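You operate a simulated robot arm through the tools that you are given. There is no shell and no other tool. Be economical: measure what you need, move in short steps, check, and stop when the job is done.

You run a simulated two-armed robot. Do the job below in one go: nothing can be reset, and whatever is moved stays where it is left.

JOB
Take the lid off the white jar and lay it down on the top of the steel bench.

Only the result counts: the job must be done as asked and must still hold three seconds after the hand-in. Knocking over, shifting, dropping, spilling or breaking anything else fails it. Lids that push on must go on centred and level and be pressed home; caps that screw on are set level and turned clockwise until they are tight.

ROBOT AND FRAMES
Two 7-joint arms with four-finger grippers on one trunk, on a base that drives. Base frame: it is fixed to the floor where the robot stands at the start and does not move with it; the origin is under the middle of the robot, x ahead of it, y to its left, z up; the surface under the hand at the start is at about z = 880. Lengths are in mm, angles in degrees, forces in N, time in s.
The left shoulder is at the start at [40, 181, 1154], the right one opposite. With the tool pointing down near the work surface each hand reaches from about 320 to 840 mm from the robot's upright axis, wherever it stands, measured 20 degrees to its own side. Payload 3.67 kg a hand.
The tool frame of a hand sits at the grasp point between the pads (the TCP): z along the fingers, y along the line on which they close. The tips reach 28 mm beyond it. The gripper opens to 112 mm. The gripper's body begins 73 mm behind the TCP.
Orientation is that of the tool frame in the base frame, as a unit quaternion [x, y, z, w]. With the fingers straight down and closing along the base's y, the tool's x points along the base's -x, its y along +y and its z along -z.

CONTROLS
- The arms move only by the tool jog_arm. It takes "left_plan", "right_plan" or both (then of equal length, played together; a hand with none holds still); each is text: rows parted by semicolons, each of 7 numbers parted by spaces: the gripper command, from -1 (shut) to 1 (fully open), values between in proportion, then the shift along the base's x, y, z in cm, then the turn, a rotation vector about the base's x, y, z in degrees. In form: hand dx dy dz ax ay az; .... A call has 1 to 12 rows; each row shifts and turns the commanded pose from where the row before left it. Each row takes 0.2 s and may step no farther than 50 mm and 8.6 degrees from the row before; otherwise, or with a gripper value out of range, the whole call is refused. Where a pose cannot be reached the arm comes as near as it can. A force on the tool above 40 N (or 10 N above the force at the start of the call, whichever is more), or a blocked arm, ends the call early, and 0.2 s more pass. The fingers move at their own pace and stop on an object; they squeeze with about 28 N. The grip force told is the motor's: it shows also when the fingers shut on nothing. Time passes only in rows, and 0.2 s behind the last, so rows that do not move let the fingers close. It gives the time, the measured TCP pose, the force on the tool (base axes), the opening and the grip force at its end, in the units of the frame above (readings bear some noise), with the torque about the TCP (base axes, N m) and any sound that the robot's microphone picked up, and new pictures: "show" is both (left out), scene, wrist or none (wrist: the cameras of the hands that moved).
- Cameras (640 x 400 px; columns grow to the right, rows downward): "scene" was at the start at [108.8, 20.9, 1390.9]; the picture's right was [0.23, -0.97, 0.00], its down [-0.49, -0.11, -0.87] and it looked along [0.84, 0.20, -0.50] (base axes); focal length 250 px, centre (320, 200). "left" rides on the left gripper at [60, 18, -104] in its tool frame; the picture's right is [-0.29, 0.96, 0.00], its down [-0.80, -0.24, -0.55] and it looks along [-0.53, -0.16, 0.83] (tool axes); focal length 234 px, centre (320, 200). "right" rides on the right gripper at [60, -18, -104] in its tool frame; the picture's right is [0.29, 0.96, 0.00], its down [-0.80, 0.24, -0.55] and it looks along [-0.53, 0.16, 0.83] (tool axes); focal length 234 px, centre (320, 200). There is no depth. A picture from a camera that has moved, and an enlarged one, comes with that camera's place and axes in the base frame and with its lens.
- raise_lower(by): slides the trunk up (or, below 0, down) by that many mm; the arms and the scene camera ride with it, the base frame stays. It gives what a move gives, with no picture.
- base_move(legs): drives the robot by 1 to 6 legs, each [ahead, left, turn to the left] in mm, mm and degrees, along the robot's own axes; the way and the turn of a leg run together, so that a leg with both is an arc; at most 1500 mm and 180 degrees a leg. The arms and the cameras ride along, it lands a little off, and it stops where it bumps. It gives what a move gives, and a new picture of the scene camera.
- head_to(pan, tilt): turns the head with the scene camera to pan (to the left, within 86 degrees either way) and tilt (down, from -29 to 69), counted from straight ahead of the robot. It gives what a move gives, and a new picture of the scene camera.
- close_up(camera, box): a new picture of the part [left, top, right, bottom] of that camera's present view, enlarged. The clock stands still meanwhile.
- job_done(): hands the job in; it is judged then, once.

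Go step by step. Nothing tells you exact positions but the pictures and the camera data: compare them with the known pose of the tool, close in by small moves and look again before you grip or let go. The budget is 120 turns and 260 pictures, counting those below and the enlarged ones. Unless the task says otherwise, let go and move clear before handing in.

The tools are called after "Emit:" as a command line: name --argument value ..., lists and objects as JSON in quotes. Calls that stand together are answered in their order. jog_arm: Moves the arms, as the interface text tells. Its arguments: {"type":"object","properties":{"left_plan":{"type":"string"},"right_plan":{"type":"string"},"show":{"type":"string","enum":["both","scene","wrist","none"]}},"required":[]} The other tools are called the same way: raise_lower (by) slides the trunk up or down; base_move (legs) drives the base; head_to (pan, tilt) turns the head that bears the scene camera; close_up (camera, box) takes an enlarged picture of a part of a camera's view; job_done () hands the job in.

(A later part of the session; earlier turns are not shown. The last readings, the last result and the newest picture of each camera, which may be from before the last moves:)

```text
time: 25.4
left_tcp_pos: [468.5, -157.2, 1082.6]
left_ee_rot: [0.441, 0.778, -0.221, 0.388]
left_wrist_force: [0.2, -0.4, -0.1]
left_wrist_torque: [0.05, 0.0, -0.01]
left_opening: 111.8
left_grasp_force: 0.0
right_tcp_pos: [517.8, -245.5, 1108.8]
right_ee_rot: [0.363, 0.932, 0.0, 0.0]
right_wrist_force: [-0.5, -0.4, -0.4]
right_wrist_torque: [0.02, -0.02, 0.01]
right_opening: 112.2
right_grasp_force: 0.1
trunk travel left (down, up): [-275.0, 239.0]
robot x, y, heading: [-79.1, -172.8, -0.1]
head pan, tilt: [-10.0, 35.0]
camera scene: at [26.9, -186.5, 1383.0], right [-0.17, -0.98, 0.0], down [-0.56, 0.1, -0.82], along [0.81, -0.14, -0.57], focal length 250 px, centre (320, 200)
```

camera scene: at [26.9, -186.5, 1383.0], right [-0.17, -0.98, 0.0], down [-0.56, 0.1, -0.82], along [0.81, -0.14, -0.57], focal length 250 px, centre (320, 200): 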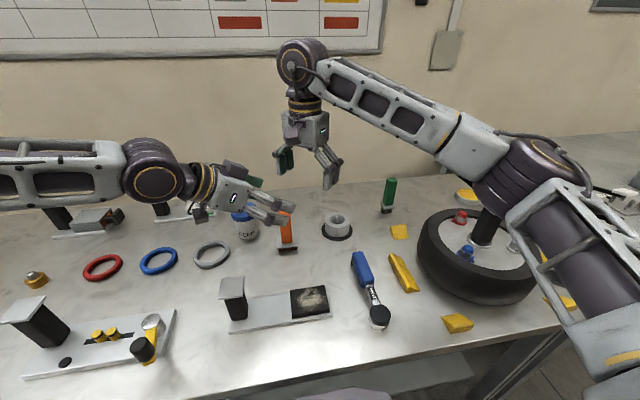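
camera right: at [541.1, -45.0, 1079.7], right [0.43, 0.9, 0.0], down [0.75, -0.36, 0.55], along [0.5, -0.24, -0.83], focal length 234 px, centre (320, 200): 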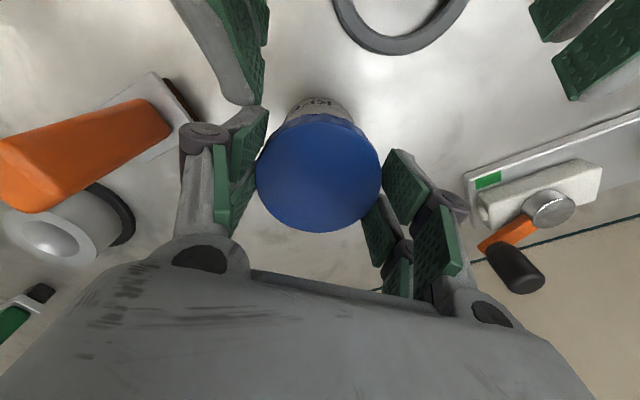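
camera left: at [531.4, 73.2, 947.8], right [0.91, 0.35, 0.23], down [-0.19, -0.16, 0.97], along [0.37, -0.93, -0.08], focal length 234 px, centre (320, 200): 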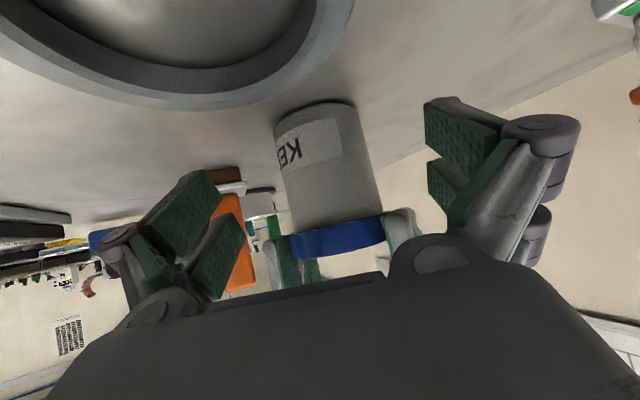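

The base moved as planned. Next the left hand goes back to the −25° approach direction, 130 mm short of the jar.

Emit:
jog_arm --left_plan "1 0.7 3.3 0 0 0 8.5;1 0.7 3.3 0 0 0 8.5;1 0.7 3.3 0 0 0 8.5;1 0.6 3.3 0 0 0 8.5;1 0 0 -3 0 0 0;1 0 0 -3 0 0 0;1 0 0 -3 0 0 0;1 0 0 0 0 0 0"

```text
time: 27.2
left_tcp_pos: [495.0, -23.9, 991.5]
left_ee_rot: [0.194, 0.874, -0.097, 0.436]
left_wrist_force: [0.6, -0.6, -0.4]
left_wrist_torque: [0.0, -0.02, 0.04]
left_opening: 112.2
left_grasp_force: 0.1
right_tcp_pos: [517.4, -243.8, 1108.1]
right_ee_rot: [0.363, 0.932, 0.001, 0.0]
right_wrist_force: [0.1, -0.6, -0.8]
right_wrist_torque: [-0.02, -0.01, 0.01]
right_opening: 112.1
right_grasp_force: 0.0
trunk travel left (down, up): [-275.0, 239.0]
robot x, y, heading: [-80.7, -169.8, 0.0]
head pan, tilt: [-10.0, 35.0]
camera scene: at [26.8, -186.6, 1383.0], right [-0.17, -0.98, 0.0], down [-0.56, 0.1, -0.82], along [0.81, -0.14, -0.57], focal length 250 px, centre (320, 200)
camera left: at [394.8, 41.4, 1007.1], right [0.56, 0.8, 0.23], down [-0.07, -0.23, 0.97], along [0.83, -0.56, -0.08], focal length 234 px, centre (320, 200)
```

scene: 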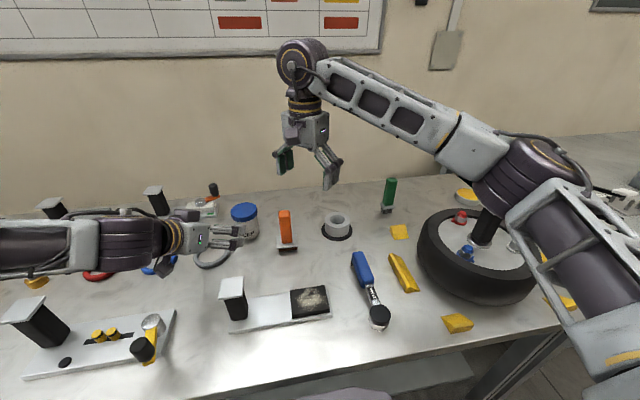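
left: 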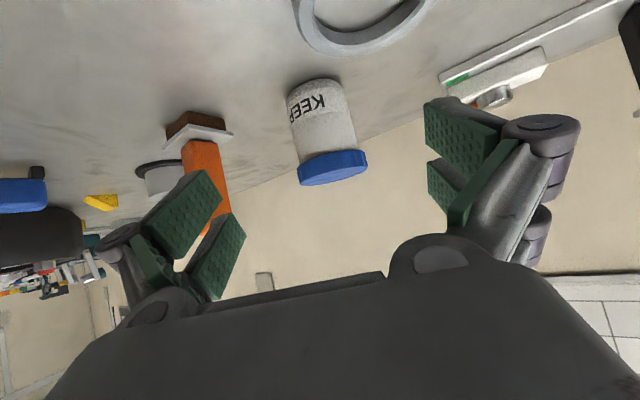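

It reached this pose, and the view confirms the jar at about (597, -71). Advancing toward it.

Emit:
jog_arm --left_plan "1 1.43 -0.68 -1.16 0 0 0;1 1.43 -0.68 -1.16 0 0 0;1 1.43 -0.68 -1.16 0 0 0;1 1.43 -0.68 -1.16 0 0 0;1 1.43 -0.68 -1.16 0 0 0;1 0 0 0 0 0 0"

Emit:
close_up --camera "scene" --box '[150, 160, 310, 280]'

```text
time: 28.6
left_tcp_pos: [566.1, -60.0, 934.6]
left_ee_rot: [0.193, 0.874, -0.096, 0.436]
left_wrist_force: [-0.4, 0.1, 0.9]
left_wrist_torque: [-0.01, 0.01, 0.04]
left_opening: 112.2
left_grasp_force: 0.0
right_tcp_pos: [517.2, -245.1, 1108.7]
right_ee_rot: [0.362, 0.932, 0.001, 0.0]
right_wrist_force: [-0.2, 0.2, -0.1]
right_wrist_torque: [0.01, 0.0, -0.04]
right_opening: 111.9
right_grasp_force: 0.0
trunk travel left (down, up): [-275.0, 239.0]
robot x, y, heading: [-79.9, -170.4, 0.1]
head pan, tilt: [-10.0, 35.0]
camera scene: at [26.6, -186.1, 1383.0], right [-0.17, -0.98, 0.0], down [-0.56, 0.1, -0.82], along [0.81, -0.14, -0.57], focal length 250 px, centre (320, 200)
camera left: at [465.9, 7.6, 949.5], right [0.56, 0.8, 0.23], down [-0.07, -0.23, 0.97], along [0.83, -0.56, -0.08], focal length 234 px, centre (320, 200)
```

scene: 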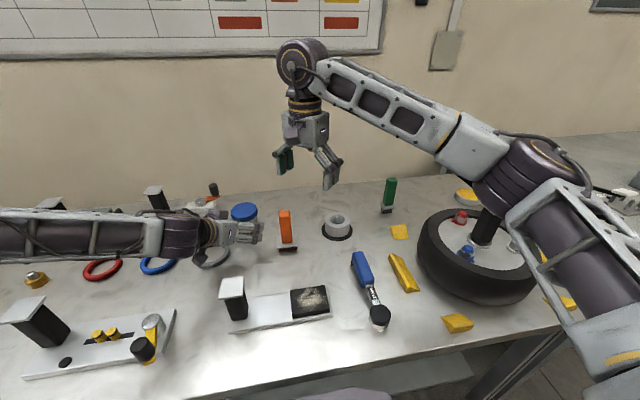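
left: 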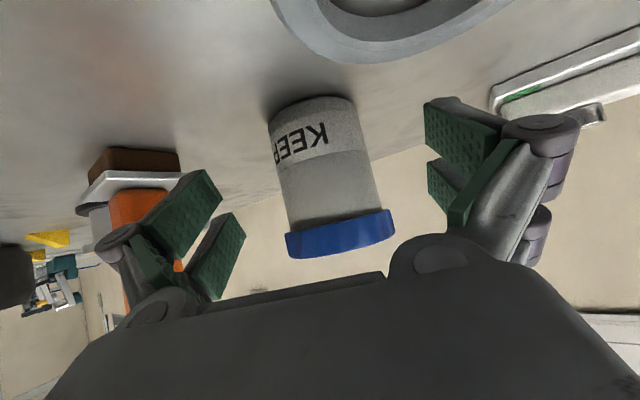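

```text
3.33 times, centred on (230, 220) of scene
camera zoom: at [26.6, -186.1, 1383.0], right [-0.17, -0.98, 0.0], down [-0.56, 0.1, -0.82], along [0.81, -0.14, -0.57], focal length 832 px, centre (620, 133)
```

zoom: 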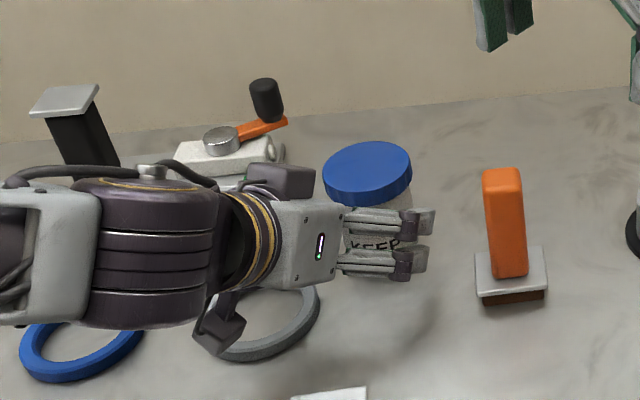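

The fingers straddle the jar cleanly. Advancing the last 30 mm.

Emit:
jog_arm --left_plan "1 0.8 -0.3 -0.68 0 0 0;1 0.8 -0.3 -0.68 0 0 0;1 0.8 -0.3 -0.68 0 0 0;1 0 0 0 0 0 0"

Emit:
close_up --camera "scene" --box '[150, 160, 310, 280]'

```text
time: 29.6
left_tcp_pos: [590.2, -68.2, 914.1]
left_ee_rot: [0.194, 0.874, -0.097, 0.435]
left_wrist_force: [0.2, 0.2, 0.0]
left_wrist_torque: [0.04, -0.05, -0.01]
left_opening: 111.9
left_grasp_force: 0.1
right_tcp_pos: [518.0, -243.8, 1108.2]
right_ee_rot: [0.362, 0.932, 0.0, 0.0]
right_wrist_force: [-0.8, -0.3, 0.4]
right_wrist_torque: [0.0, 0.01, 0.01]
right_opening: 111.7
right_grasp_force: 0.1
trunk travel left (down, up): [-275.0, 239.0]
robot x, y, heading: [-79.8, -172.3, -0.1]
head pan, tilt: [-10.0, 35.0]
camera scene: at [26.8, -186.1, 1383.0], right [-0.17, -0.98, 0.0], down [-0.56, 0.1, -0.82], along [0.81, -0.14, -0.57], focal length 250 px, centre (320, 200)
camera left: at [490.2, -1.7, 928.8], right [0.56, 0.8, 0.23], down [-0.07, -0.23, 0.97], along [0.82, -0.56, -0.08], focal length 234 px, centre (320, 200)
```

scene: 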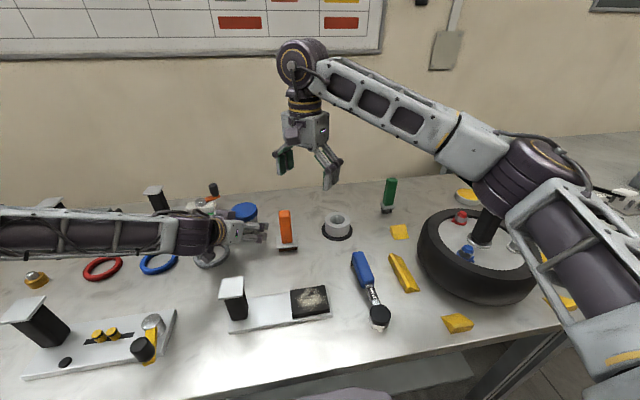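
left: 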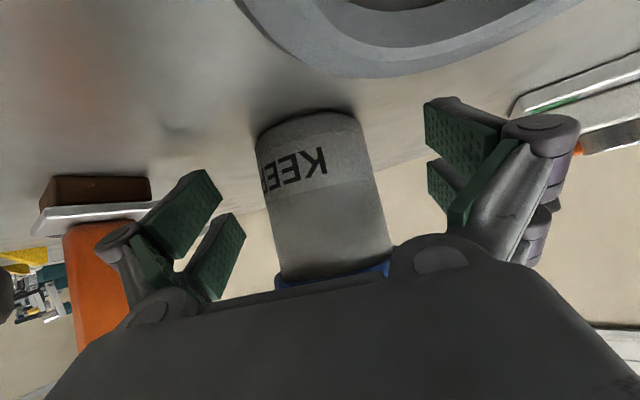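

```text
3.33 times, centred on (230, 220) of scene
camera zoom: at [26.8, -186.1, 1383.0], right [-0.17, -0.98, 0.0], down [-0.56, 0.1, -0.82], along [0.81, -0.14, -0.57], focal length 832 px, centre (620, 133)
```

zoom: 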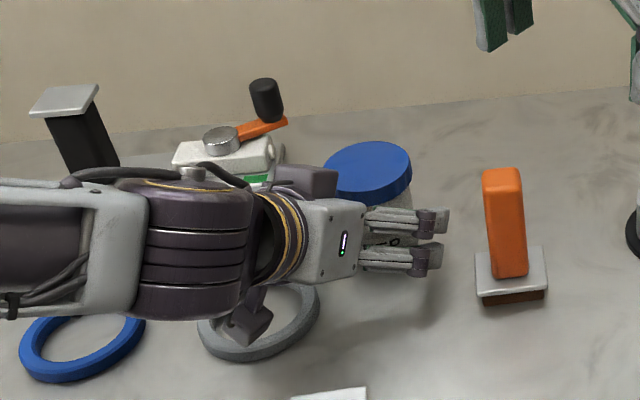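

Centred. Closing the left fingers on the jar body.

Emit:
jog_arm --left_plan "0.5 0 0 0 0 0 0;0.2 0 0 0 0 0 0;-1 0 0 0 0 0 0;-1 0 0 0 0 0 0;-1 0 0 0 0 0 0"

Emit:
close_up --camera "scene" --box '[150, 160, 310, 280]'

```text
time: 30.8
left_tcp_pos: [590.0, -69.1, 914.8]
left_ee_rot: [0.193, 0.873, -0.097, 0.436]
left_wrist_force: [0.2, 2.5, 6.7]
left_wrist_torque: [0.22, -0.18, 0.0]
left_opening: 61.4
left_grasp_force: 27.9
right_tcp_pos: [517.4, -244.8, 1108.1]
right_ee_rot: [0.362, 0.932, -0.001, 0.0]
right_wrist_force: [0.4, -0.2, 0.0]
right_wrist_torque: [-0.01, 0.01, 0.03]
right_opening: 112.0
right_grasp_force: 0.1
trunk travel left (down, up): [-275.0, 239.0]
robot x, y, heading: [-82.4, -171.6, 0.0]
head pan, tilt: [-10.0, 35.0]
camera scene: at [26.4, -186.1, 1383.1], right [-0.17, -0.98, 0.0], down [-0.56, 0.1, -0.82], along [0.81, -0.14, -0.57], focal length 250 px, centre (320, 200)
camera left: at [490.4, -1.3, 929.6], right [0.56, 0.8, 0.23], down [-0.07, -0.23, 0.97], along [0.83, -0.56, -0.08], focal length 234 px, centre (320, 200)
```

scene: 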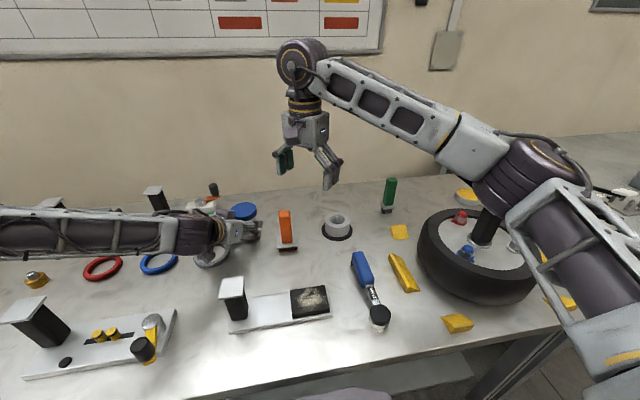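
left: 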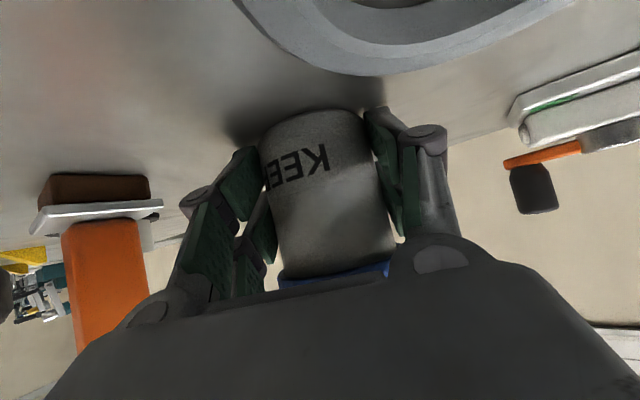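

```text
3.33 times, centred on (230, 220) of scene
camera zoom: at [26.4, -186.1, 1383.1], right [-0.17, -0.98, 0.0], down [-0.56, 0.1, -0.82], along [0.81, -0.14, -0.57], focal length 832 px, centre (620, 133)
```

zoom: 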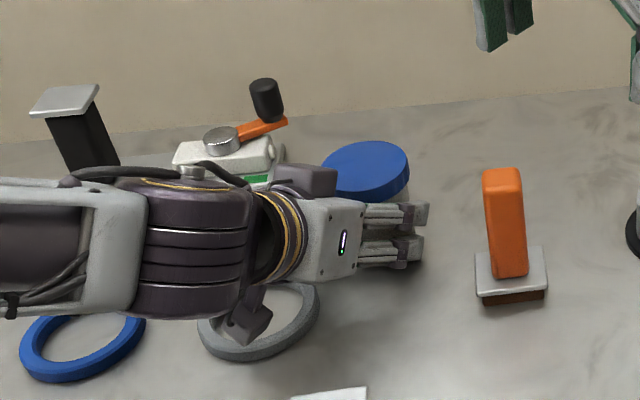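

The left hand holds the jar at 61 mm. Bringing the right hand back above the lid.

Emit:
jog_arm --right_plan "1 1.59 3.43 -0.9 0 0 0;1 1.59 3.43 -0.9 0 0 0;1 1.59 3.43 -0.9 0 0 0;1 1.59 3.43 -0.9 0 0 0;1 1.59 3.43 -0.9 0 0 -8;1 0 0 0 0 0 0"

Emit:
close_up --camera "scene" --box '[150, 130, 310, 280]'

```text
time: 32.2
left_tcp_pos: [590.0, -68.7, 914.9]
left_ee_rot: [0.193, 0.873, -0.097, 0.436]
left_wrist_force: [0.0, 2.0, 11.1]
left_wrist_torque: [0.05, -0.3, 0.25]
left_opening: 61.1
left_grasp_force: 28.2
right_tcp_pos: [596.3, -74.4, 1064.3]
right_ee_rot: [0.428, 0.904, 0.001, 0.0]
right_wrist_force: [0.6, 0.2, 0.2]
right_wrist_torque: [0.06, -0.03, 0.01]
right_opening: 112.1
right_grasp_force: 0.1
trunk travel left (down, up): [-275.0, 239.0]
robot x, y, heading: [-79.9, -172.0, 0.2]
head pan, tilt: [-10.0, 35.0]
camera scene: at [25.3, -187.7, 1383.1], right [-0.17, -0.98, 0.0], down [-0.56, 0.1, -0.82], along [0.81, -0.14, -0.57], focal length 250 px, centre (320, 200)
camera right: at [543.6, -38.8, 1166.1], right [0.56, 0.83, 0.0], down [0.69, -0.46, 0.56], along [0.46, -0.31, -0.83], focal length 234 px, centre (320, 200)
```

scene: 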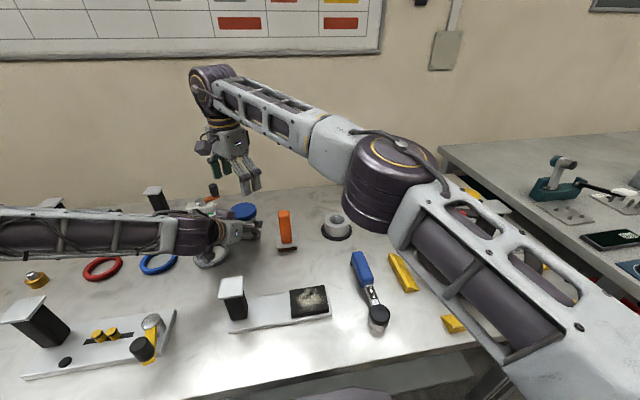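
right: 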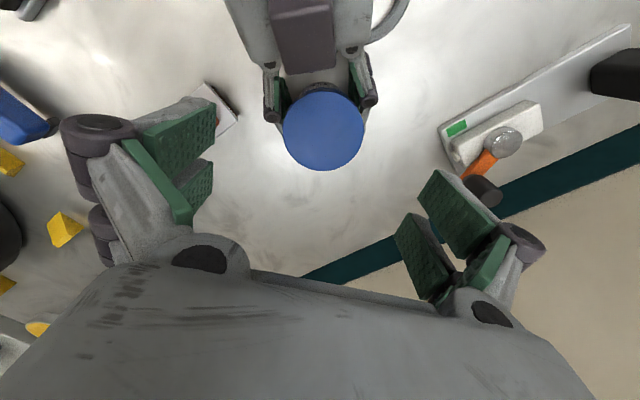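

```text
2.67 times, centred on (230, 205) of scene
camera zoom: at [25.3, -187.7, 1383.1], right [-0.17, -0.98, 0.0], down [-0.56, 0.1, -0.82], along [0.81, -0.14, -0.57], focal length 665 px, centre (560, 187)
```

zoom: 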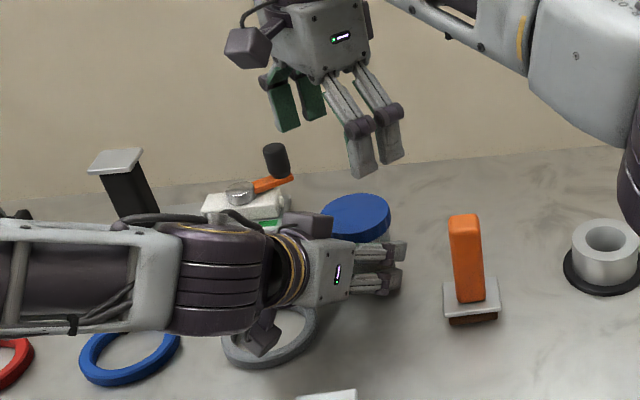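

The lid is centred at (597, -72). I'll turn the hand a bit to clear the left fingers, narrow the opening, and descend to just above the gripping height.

Emit:
jog_arm --right_plan "0.65 0.05 0.1 -2 0 0 8;0.65 0 0 -2 0 0 8;0.65 0 0 -2 0 0 0;0.65 0 0 -1.3 0 0 0;0.65 0 0 0 0 0 0"

Emit:
close_up --camera "scene" --box '[170, 160, 300, 270]'

```text
time: 33.4
left_tcp_pos: [588.6, -69.0, 914.2]
left_ee_rot: [0.193, 0.873, -0.096, 0.437]
left_wrist_force: [-0.8, 1.0, 13.1]
left_wrist_torque: [0.24, -0.2, -0.03]
left_opening: 61.4
left_grasp_force: 27.7
right_tcp_pos: [597.7, -73.4, 990.0]
right_ee_rot: [0.297, 0.955, -0.001, 0.001]
right_wrist_force: [-0.8, 0.3, 0.3]
right_wrist_torque: [0.01, 0.0, -0.01]
right_opening: 92.4
right_grasp_force: 0.0
trunk travel left (down, up): [-275.0, 239.0]
robot x, y, heading: [-83.1, -173.2, -0.0]
head pan, tilt: [-10.0, 35.0]
camera scene: at [25.6, -186.3, 1383.1], right [-0.17, -0.98, 0.0], down [-0.56, 0.1, -0.82], along [0.81, -0.14, -0.57], focal length 250 px, centre (320, 200)
camera right: at [536.8, -52.5, 1092.1], right [0.3, 0.95, 0.0], down [0.79, -0.25, 0.56], along [0.53, -0.17, -0.83], focal length 234 px, centre (320, 200)
```

scene: 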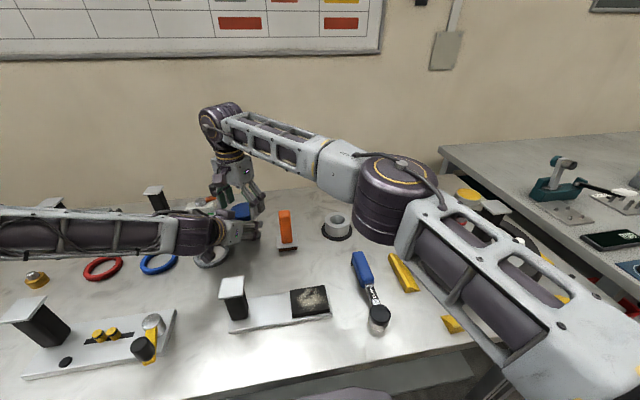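
right: 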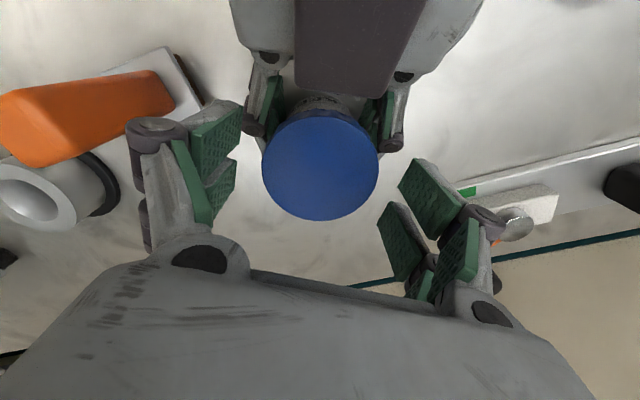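

```text
3.64 times, centred on (235, 215) of scene
camera zoom: at [25.6, -186.3, 1383.1], right [-0.17, -0.98, 0.0], down [-0.56, 0.1, -0.82], along [0.81, -0.14, -0.57], focal length 907 px, centre (629, 146)
```

zoom: 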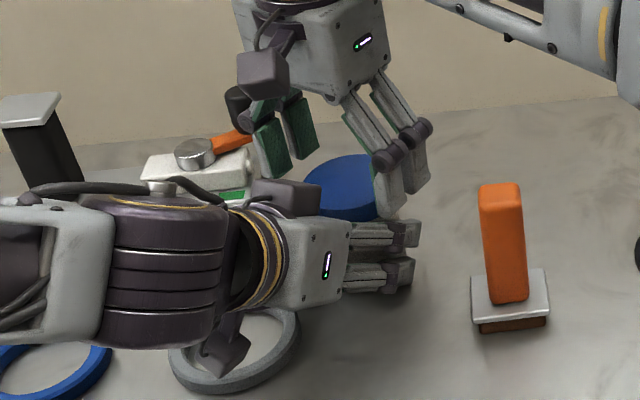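

Clearances look good. Descending the last 11 mm and gripping the lid.

Emit:
jog_arm --right_plan "0.65 0 0.05 -0.6 0 0 0;0.65 0 0 -0.55 0 0 0;0.65 0 0 0 0 0 0;-1 0 0 0 0 0 0;-1 0 0 0 0 0 0;-1 0 0 0 0 0 0"

Emit:
close_up --camera "scene" --box '[170, 160, 300, 270]'

```text
time: 34.8
left_tcp_pos: [588.8, -69.6, 914.9]
left_ee_rot: [0.192, 0.874, -0.095, 0.437]
left_wrist_force: [11.3, 8.0, 3.4]
left_wrist_torque: [-1.09, -0.72, -0.93]
left_opening: 61.5
left_grasp_force: 28.0
right_tcp_pos: [598.0, -74.5, 982.0]
right_ee_rot: [0.297, 0.955, 0.0, 0.001]
right_wrist_force: [-4.4, -14.8, 26.6]
right_wrist_torque: [-0.73, 1.02, 1.07]
right_opening: 75.3
right_grasp_force: 28.1
trunk travel left (down, up): [-275.0, 239.0]
robot x, y, heading: [-80.2, -170.1, 0.1]
head pan, tilt: [-10.0, 35.0]
camera scene: at [24.7, -187.6, 1383.3], right [-0.17, -0.98, 0.0], down [-0.56, 0.1, -0.82], along [0.81, -0.14, -0.57], focal length 250 px, centre (320, 200)
camera right: at [536.1, -54.3, 1082.9], right [0.31, 0.95, 0.0], down [0.79, -0.25, 0.56], along [0.53, -0.17, -0.83], focal length 234 px, centre (320, 200)
```

scene: 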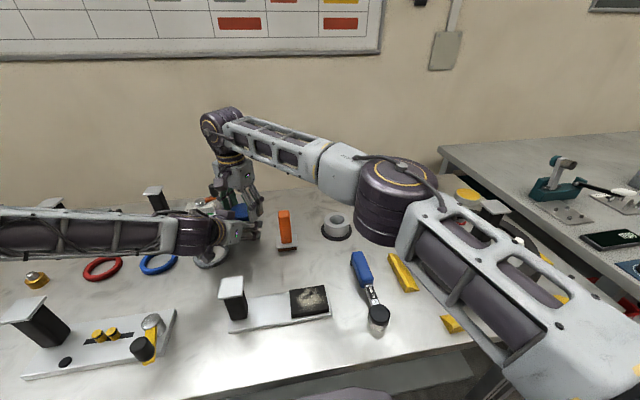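
right: 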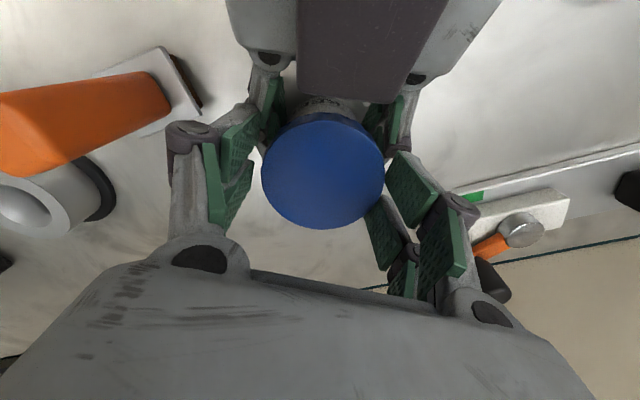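

```text
3.64 times, centred on (235, 215) of scene
camera zoom: at [24.7, -187.6, 1383.3], right [-0.17, -0.98, 0.0], down [-0.56, 0.1, -0.82], along [0.81, -0.14, -0.57], focal length 907 px, centre (629, 146)
```

zoom: 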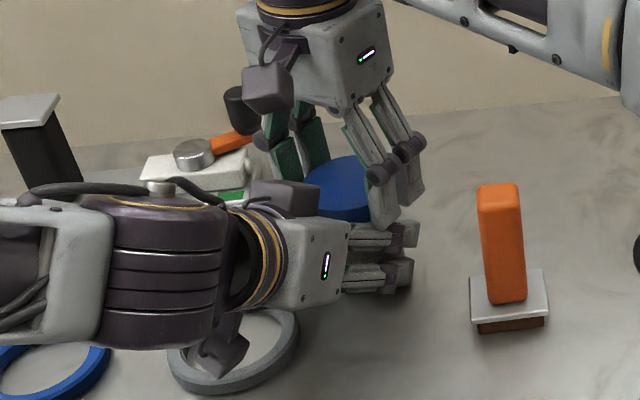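

The right finger fouled the left one (75 mm opening, odd forces), because the paired fingers are wider than I reckoned. I'll open and back both off. The plan becomes lifting the jar by its lid, holding the body level with the left hand in the air, and unscrewing there.

Emit:
jog_arm --right_plan "0.65 0 0 0 0 0 0;0.65 0 0 0.5 0 0 0;0.65 0 0 2 0 0 0;0.65 0 0 3 0 0 0;0.65 0 0 0 0 0 0;0.65 0 0 0 0 0 0;0.65 0 0 0 0 0 0;0.65 0 0 0 0 0 0;0.65 0 0 0 0 0 0;0.65 0 0 0 0 0 0;0.65 0 0 0 0 0 0" --left_plan "-1 0 0 0 0 0 0;-1 0 0 0 0 0 0;-1 0 0 0 0 0 0;-1 0 0 0 0 0 0;0.3 0 0 0 0 0 0;1 0 0 0 0 0 0;1 -1.45 0.68 1.2 0 0 0;1 -1.45 0.68 1.2 0 0 0;1 -1.45 0.68 1.2 0 0 0;1 -1.45 0.68 1.2 0 0 0;1 -1.45 0.68 1.2 0 0 0"

Emit:
close_up --camera "scene" --box '[170, 160, 300, 270]'

```text
time: 37.2
left_tcp_pos: [516.2, -34.0, 975.7]
left_ee_rot: [0.192, 0.874, -0.096, 0.435]
left_wrist_force: [-0.2, 0.4, 0.4]
left_wrist_torque: [-0.03, -0.04, -0.01]
left_opening: 112.3
left_grasp_force: 0.1
right_tcp_pos: [596.0, -70.7, 1033.8]
right_ee_rot: [0.297, 0.955, 0.0, -0.001]
right_wrist_force: [-0.9, 0.2, 0.3]
right_wrist_torque: [-0.03, 0.02, -0.02]
right_opening: 92.6
right_grasp_force: 0.1
trunk travel left (down, up): [-275.0, 239.0]
robot x, y, heading: [-78.9, -171.1, 0.1]
head pan, tilt: [-10.0, 35.0]
camera scene: at [26.5, -186.0, 1383.0], right [-0.17, -0.98, 0.0], down [-0.56, 0.1, -0.82], along [0.81, -0.14, -0.57], focal length 250 px, centre (320, 200)
camera right: at [536.4, -50.5, 1135.8], right [0.3, 0.95, 0.0], down [0.79, -0.25, 0.55], along [0.53, -0.17, -0.83], focal length 234 px, centre (320, 200)
camera left: at [417.4, 32.3, 989.7], right [0.56, 0.8, 0.23], down [-0.07, -0.23, 0.97], along [0.82, -0.56, -0.08], focal length 234 px, centre (320, 200)
```

scene: 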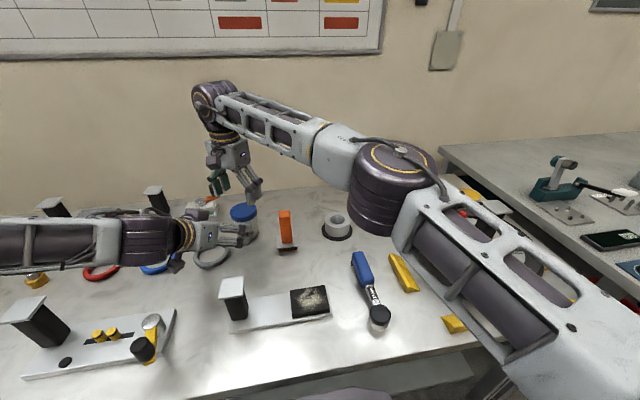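
right: 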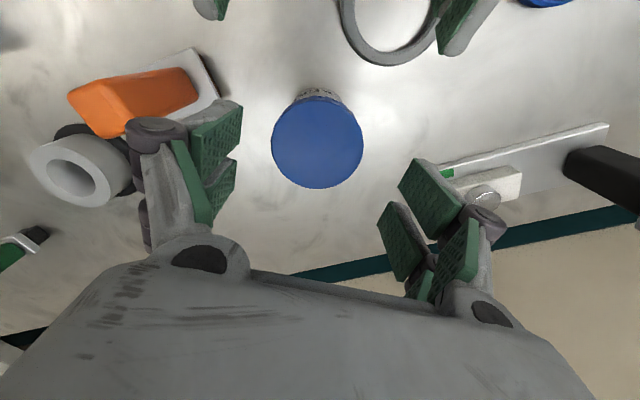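
left: 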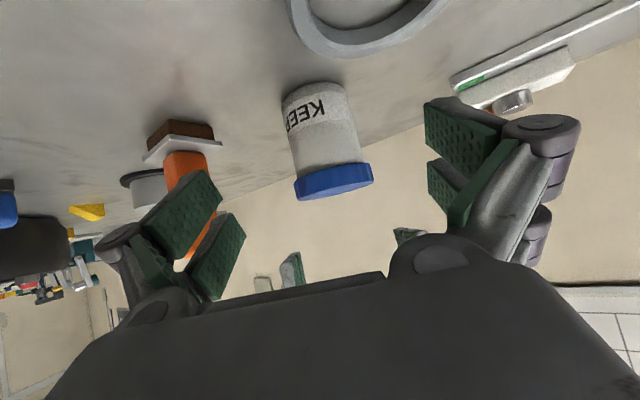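

```text
3.64 times, centred on (235, 215) of scene
camera zoom: at [26.5, -186.0, 1383.0], right [-0.17, -0.98, 0.0], down [-0.56, 0.1, -0.82], along [0.81, -0.14, -0.57], focal length 907 px, centre (629, 146)
```

zoom: 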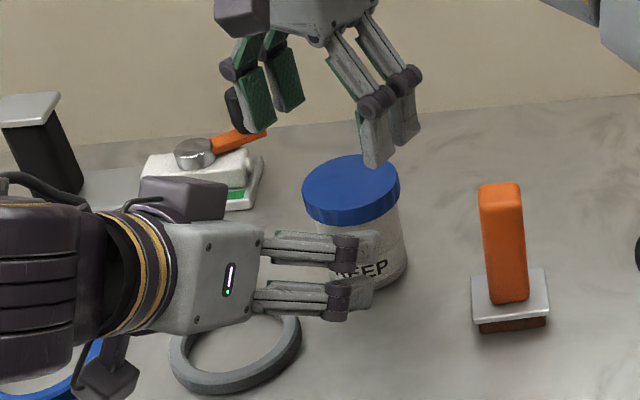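

The jar is undisturbed. The left hand will level out and wait higher, while the right hand turns back for stroke room and descends on the lid.

Emit:
jog_arm --right_plan "0.65 0 0 0 0 0 -8.3;0.65 0 0 0 0 0 -8.3;0.65 0 0 -1.5 0 0 -8.3;0.65 0 0 -1.5 0 0 -8.3;0.65 0 0 -1.5 0 0 0;0.65 0 0 -1.4 0 0 0;0.65 0 0 0 0 0 0" --left_plan "1 -1 0.5 1.5 0 0 0;1 -1.1 0.4 1.5 -3.52 -7.55 0;1 0 0 0.7 -3.52 -7.55 0;1 0 0 0 -3.52 -7.55 0;1 0 0 0 0 0 0;1 0 0 0 0 0 0;1 0 0 0 0 0 0"

Emit:
close_up --camera "scene" --box '[170, 160, 300, 270]'

```text
time: 38.8
left_tcp_pos: [496.7, -24.6, 1011.0]
left_ee_rot: [0.168, 0.759, -0.137, 0.614]
left_wrist_force: [-0.5, 0.0, 0.3]
left_wrist_torque: [-0.01, 0.02, -0.03]
left_opening: 111.9
left_grasp_force: 0.1
right_tcp_pos: [596.4, -71.1, 973.7]
right_ee_rot: [0.556, 0.831, -0.001, 0.0]
right_wrist_force: [0.8, -0.6, 0.2]
right_wrist_torque: [0.02, -0.01, -0.01]
right_opening: 92.6
right_grasp_force: 0.0
trunk travel left (down, up): [-275.0, 239.0]
robot x, y, heading: [-82.4, -172.3, 0.0]
head pan, tilt: [-10.0, 35.0]
camera scene: at [26.8, -185.9, 1383.0], right [-0.17, -0.98, 0.0], down [-0.56, 0.1, -0.82], along [0.81, -0.14, -0.57], focal length 250 px, centre (320, 200)
camera right: at [556.9, -21.4, 1075.9], right [0.78, 0.63, 0.0], down [0.52, -0.65, 0.55], along [0.35, -0.43, -0.83], focal length 234 px, centre (320, 200)
camera left: at [401.5, 40.0, 974.6], right [0.46, 0.84, 0.28], down [-0.44, -0.06, 0.9], along [0.77, -0.53, 0.35], focal length 234 px, centre (320, 200)
```

scene: 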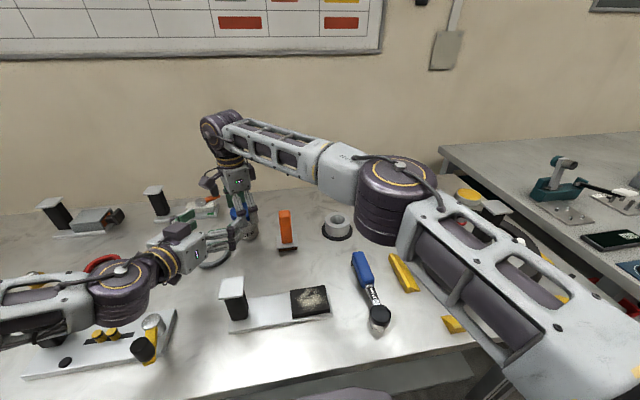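
right: 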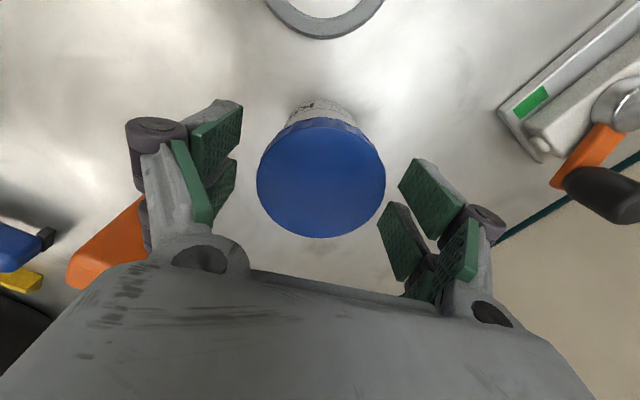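
left: 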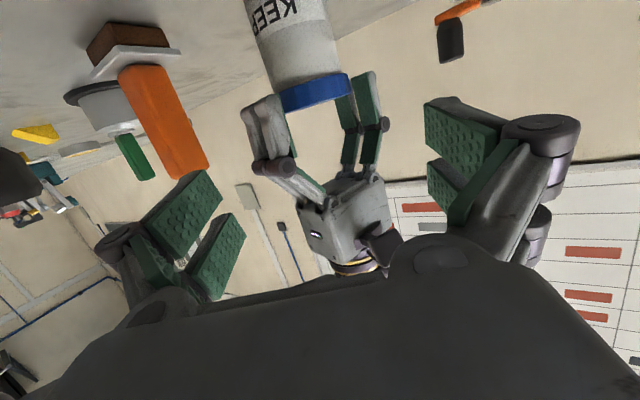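

```text
3.64 times, centred on (235, 215) of scene
camera zoom: at [26.8, -185.9, 1383.0], right [-0.17, -0.98, 0.0], down [-0.56, 0.1, -0.82], along [0.81, -0.14, -0.57], focal length 907 px, centre (629, 146)
```

zoom: 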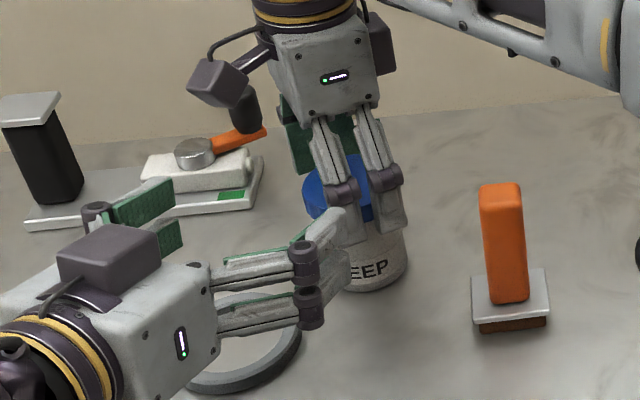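

The left forearm now passes near the front-left fixture's post. I'll look that way before going on.

Emit:
head_to --pan 35 --tilt 45

```text
time: 39.9
left_tcp_pos: [495.8, -24.8, 1011.0]
left_ee_rot: [0.168, 0.759, -0.137, 0.614]
left_wrist_force: [1.1, -0.6, -0.2]
left_wrist_torque: [0.0, 0.0, -0.02]
left_opening: 112.2
left_grasp_force: 0.1
right_tcp_pos: [597.3, -70.4, 973.1]
right_ee_rot: [0.557, 0.83, 0.0, 0.0]
right_wrist_force: [-0.6, 0.3, -0.6]
right_wrist_torque: [0.0, 0.04, -0.02]
right_opening: 92.2
right_grasp_force: 0.0
trunk travel left (down, up): [-275.0, 239.0]
robot x, y, heading: [-78.6, -173.3, -0.0]
head pan, tilt: [35.0, 45.0]
camera scene: at [7.1, -124.3, 1368.2], right [0.57, -0.82, 0.0], down [-0.58, -0.41, -0.71], along [0.58, 0.41, -0.71], focal length 250 px, centre (320, 200)
```

scene: 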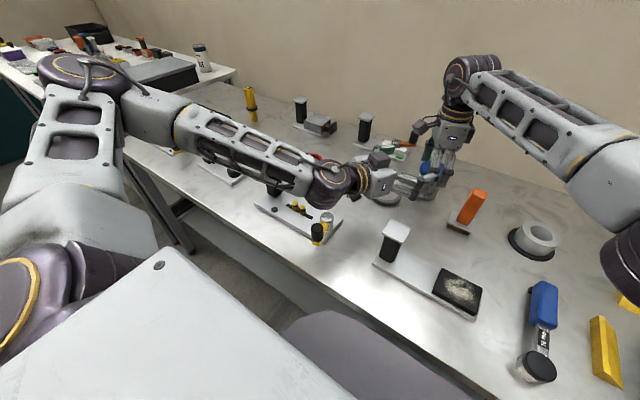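

The forearm passes well above the posts. Now I'll grip the lid and lift a few millimetres to test.

Emit:
jog_arm --right_plan "0.3 0 0 0 0 0 0;-1 0 0 0 0 0 0;-1 0 0 0 0 0 0;-1 0 0 0 0 0 0;-1 0 0 0.4 0 0 0;-1 0 0 0.4 0 0 0;-1 0 0 0 0 0 0" --show "wrist"

Emit:
head_to --pan 15 --tilt 35

Emit:
close_up --camera "left" --box '[200, 0, 440, 150]'

```text
time: 41.5
left_tcp_pos: [497.6, -24.5, 1011.1]
left_ee_rot: [0.167, 0.759, -0.136, 0.614]
left_wrist_force: [0.1, -0.1, 0.7]
left_wrist_torque: [0.01, -0.07, 0.02]
left_opening: 112.3
left_grasp_force: 0.1
right_tcp_pos: [597.3, -70.9, 982.5]
right_ee_rot: [0.557, 0.831, 0.0, 0.0]
right_wrist_force: [-0.6, 0.3, -1.7]
right_wrist_torque: [0.02, 0.0, -0.01]
right_opening: 70.0
right_grasp_force: 27.5
trunk travel left (down, up): [-275.0, 239.0]
robot x, y, heading: [-79.3, -169.7, -0.0]
head pan, tilt: [35.0, 45.0]
camera right: at [557.0, -21.3, 1084.4], right [0.78, 0.63, 0.0], down [0.53, -0.65, 0.55], along [0.35, -0.43, -0.83], focal length 234 px, centre (320, 200)
```

right: 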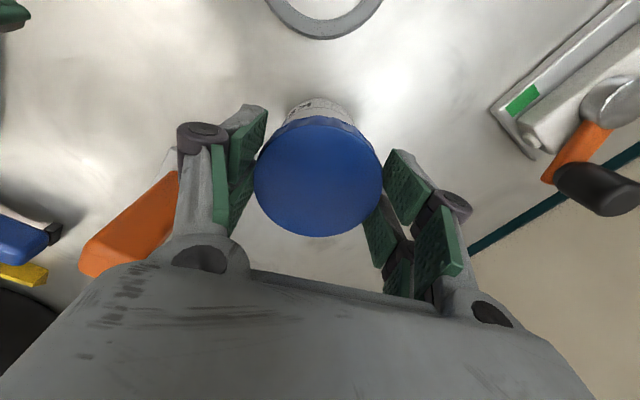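

```text
time: 42.4
left_tcp_pos: [498.0, -25.3, 1011.3]
left_ee_rot: [0.167, 0.759, -0.136, 0.614]
left_wrist_force: [0.2, 0.2, 0.7]
left_wrist_torque: [0.0, -0.01, -0.01]
left_opening: 111.9
left_grasp_force: 0.1
right_tcp_pos: [597.5, -70.1, 982.1]
right_ee_rot: [0.557, 0.831, 0.001, 0.001]
right_wrist_force: [-0.9, -0.5, -1.4]
right_wrist_torque: [0.04, -0.04, 0.0]
right_opening: 70.1
right_grasp_force: 27.7
trunk travel left (down, up): [-275.0, 239.0]
robot x, y, heading: [-81.4, -169.8, 0.0]
head pan, tilt: [15.0, 35.0]
camera scene: at [25.6, -147.9, 1382.9], right [0.26, -0.97, 0.0], down [-0.55, -0.15, -0.82], along [0.79, 0.21, -0.57], focal length 250 px, centre (320, 200)
```

scene: 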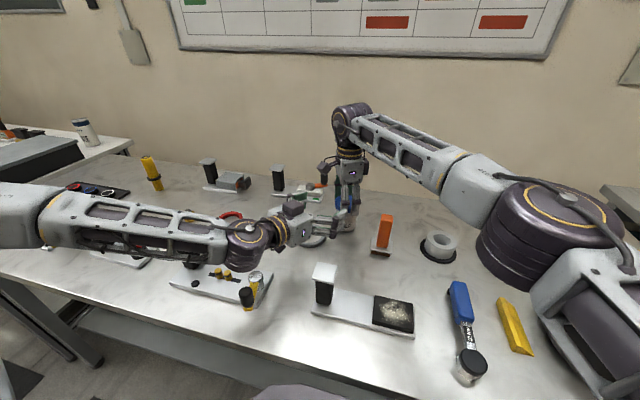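

```text
2.67 times, centred on (320, 75) of left
camera zoom: at [401.9, 39.9, 974.4], right [0.46, 0.84, 0.28], down [-0.44, -0.06, 0.9], along [0.77, -0.53, 0.35], focal length 624 px, centre (320, 533)
```

zoom: 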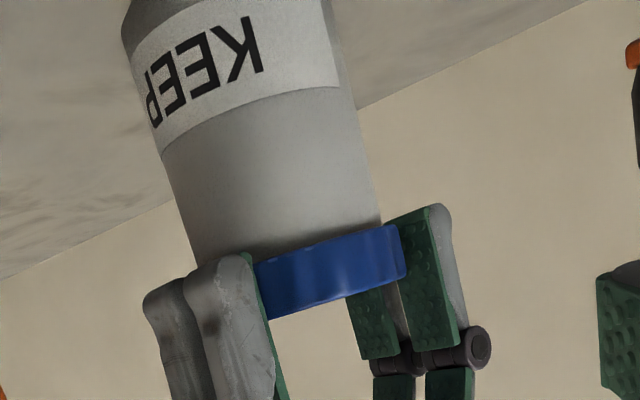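

The jar hangs from the lid and weighs about 1.7 N. I'll lift it straight up about 80 mm more.

Emit:
jog_arm --right_plan "-1 0 0 1.2 0 0 0;-1 0 0 1.4 0 0 0;-1 0 0 1.4 0 0 0;-1 0 0 1.4 0 0 0;-1 0 0 1.4 0 0 0;-1 0 0 1.4 0 0 0;-1 0 0 0 0 0 0"

Emit:
close_up --camera "left" --box '[160, 0, 480, 200]'

```text
time: 44.0
left_tcp_pos: [497.5, -25.3, 1010.8]
left_ee_rot: [0.168, 0.758, -0.137, 0.615]
left_wrist_force: [0.3, 0.8, 0.5]
left_wrist_torque: [-0.01, 0.03, -0.04]
left_opening: 111.8
left_grasp_force: 0.2
right_tcp_pos: [596.5, -71.2, 1065.5]
right_ee_rot: [0.557, 0.83, 0.0, -0.001]
right_wrist_force: [0.1, -0.3, -1.7]
right_wrist_torque: [-0.01, -0.03, 0.0]
right_opening: 69.6
right_grasp_force: 27.6
trunk travel left (down, up): [-275.0, 239.0]
robot x, y, heading: [-78.7, -175.3, -0.0]
head pan, tilt: [15.0, 35.0]
camera scene: at [25.9, -148.1, 1382.9], right [0.26, -0.97, 0.0], down [-0.55, -0.15, -0.82], along [0.79, 0.21, -0.57], focal length 250 px, centre (320, 200)
camera right: at [556.6, -21.7, 1166.4], right [0.78, 0.63, 0.0], down [0.52, -0.65, 0.55], along [0.35, -0.43, -0.83], focal length 234 px, centre (320, 200)
```

scene: 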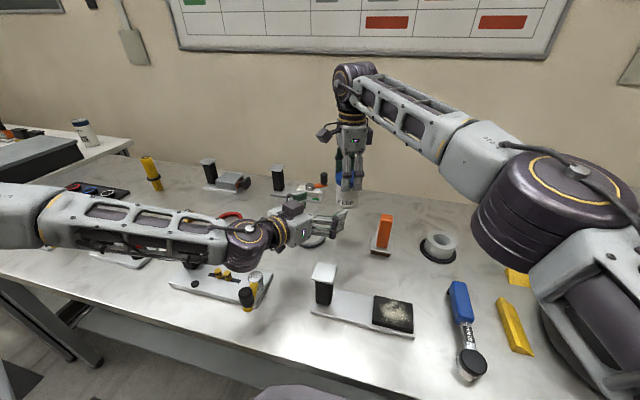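
right: 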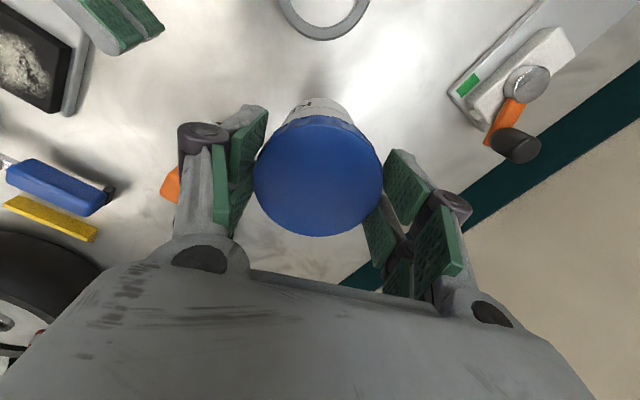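

```text
2.00 times, centred on (320, 100) of left
camera zoom: at [402.0, 39.8, 974.3], right [0.46, 0.84, 0.28], down [-0.44, -0.06, 0.9], along [0.77, -0.53, 0.35], focal length 468 px, centre (320, 400)
```

zoom: 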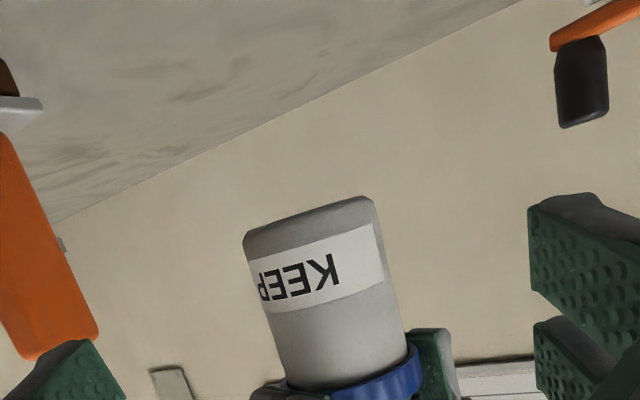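

The jar is steady in the air. Advancing the left hand at mid-lower body height.

Emit:
jog_arm --left_plan "1 1.5 -0.7 -0.3 0 0 0;1 1.5 -0.7 -0.3 0 0 0;1 1.5 -0.7 -0.3 0 0 0;1 1.5 -0.7 -0.2 0 0 0;1 0 0 0 0 0 0"

Emit:
close_up --camera "scene" --box '[260, 120, 420, 260]'

```text
time: 45.2
left_tcp_pos: [558.0, -53.3, 998.5]
left_ee_rot: [0.167, 0.759, -0.137, 0.614]
left_wrist_force: [-1.0, 0.1, 0.8]
left_wrist_torque: [-0.01, -0.01, -0.02]
left_opening: 112.1
left_grasp_force: 0.0
right_tcp_pos: [596.2, -70.7, 1064.8]
right_ee_rot: [0.557, 0.831, 0.0, 0.0]
right_wrist_force: [0.1, -0.5, -1.8]
right_wrist_torque: [0.04, 0.0, 0.01]
right_opening: 69.4
right_grasp_force: 28.3
trunk travel left (down, up): [-275.0, 239.0]
robot x, y, heading: [-80.3, -168.3, 0.2]
head pan, tilt: [15.0, 35.0]
camera scene: at [25.1, -147.6, 1383.0], right [0.26, -0.97, 0.0], down [-0.55, -0.15, -0.82], along [0.79, 0.21, -0.57], focal length 250 px, centre (320, 200)
camera left: at [461.7, 11.9, 962.4], right [0.46, 0.84, 0.28], down [-0.44, -0.06, 0.9], along [0.77, -0.53, 0.35], focal length 234 px, centre (320, 200)
```

scene: 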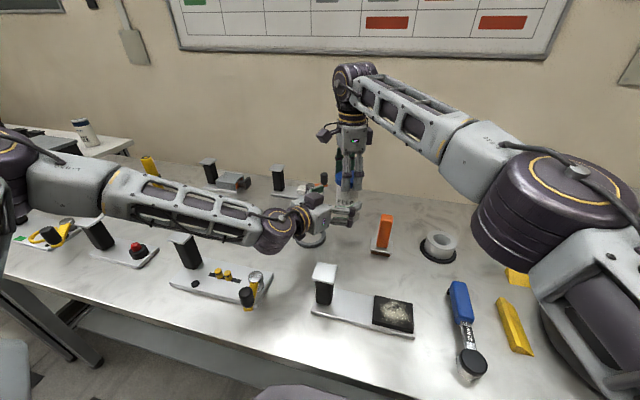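
left: 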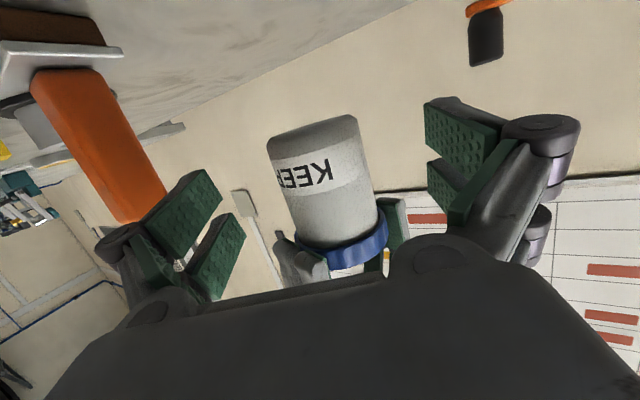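

```text
2.86 times, centred on (340, 190) of scene
camera zoom: at [25.1, -147.6, 1383.0], right [0.26, -0.97, 0.0], down [-0.55, -0.15, -0.82], along [0.79, 0.21, -0.57], focal length 713 px, centre (263, 229)
```

zoom: 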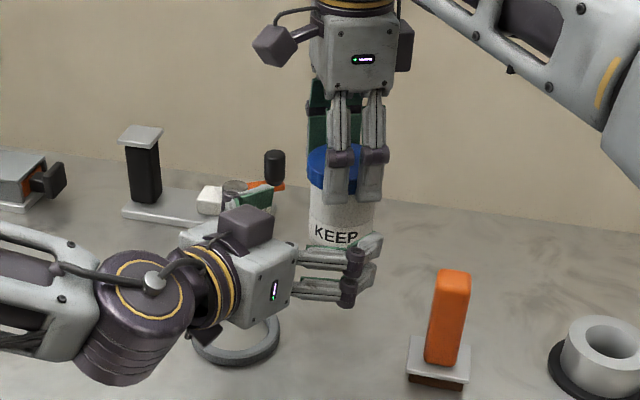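

Alignment is good. Advance the remainder and close the left fingers.

Emit:
jog_arm --left_plan "1 1.2 -0.55 -0.1 0 0 0;1 1.2 -0.55 -0.1 0 0 0;1 1.1 -0.5 -0.1 0 0 0;0.5 0 0 0 0 0 0;0.2 0 0 0 0 0 0;-1 0 0 0 0 0 0;-1 0 0 0 0 0 0;-1 0 0 0 0 0 0"

Emit:
close_up --camera "scene" --box '[280, 120, 400, 240]'

```text
time: 47.0
left_tcp_pos: [591.7, -70.2, 996.0]
left_ee_rot: [0.17, 0.759, -0.138, 0.613]
left_wrist_force: [-10.3, -8.2, 1.5]
left_wrist_torque: [0.29, -0.41, -0.08]
left_opening: 60.6
left_grasp_force: 27.8
right_tcp_pos: [596.6, -70.2, 1064.8]
right_ee_rot: [0.557, 0.83, 0.001, 0.001]
right_wrist_force: [11.1, 8.5, -2.4]
right_wrist_torque: [0.27, -0.44, 0.05]
right_opening: 69.2
right_grasp_force: 28.2
trunk travel left (down, up): [-275.0, 239.0]
robot x, y, heading: [-79.5, -169.8, -0.1]
head pan, tilt: [15.0, 35.0]
camera scene: at [25.8, -148.1, 1382.9], right [0.26, -0.97, 0.0], down [-0.55, -0.15, -0.82], along [0.79, 0.21, -0.57], focal length 250 px, centre (320, 200)
camera left: at [496.8, -5.2, 959.4], right [0.46, 0.84, 0.28], down [-0.44, -0.06, 0.9], along [0.77, -0.54, 0.35], focal length 234 px, centre (320, 200)
```

scene: 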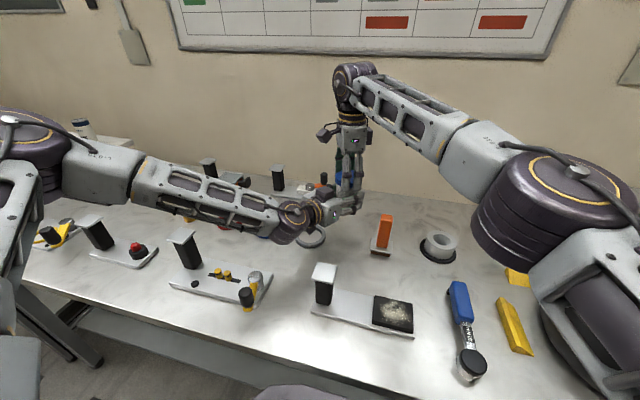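
left: 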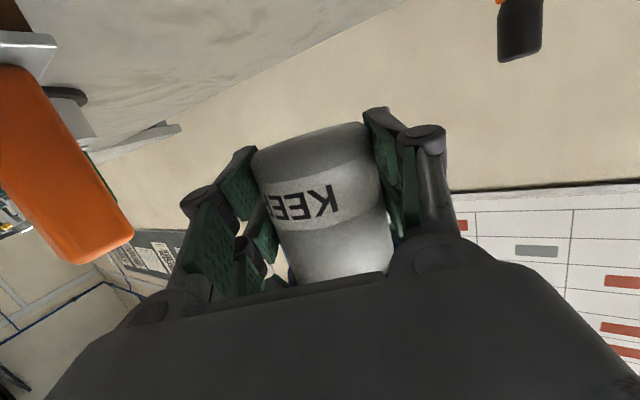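

```text
3.33 times, centred on (340, 180) of scene
camera zoom: at [25.8, -148.1, 1382.9], right [0.26, -0.97, 0.0], down [-0.55, -0.15, -0.82], along [0.79, 0.21, -0.57], focal length 832 px, centre (253, 267)
```

zoom: 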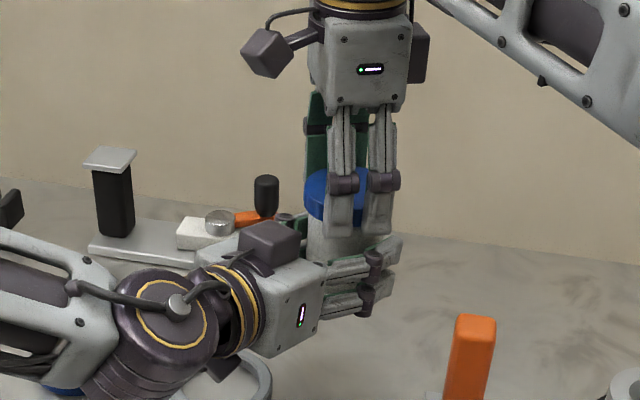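

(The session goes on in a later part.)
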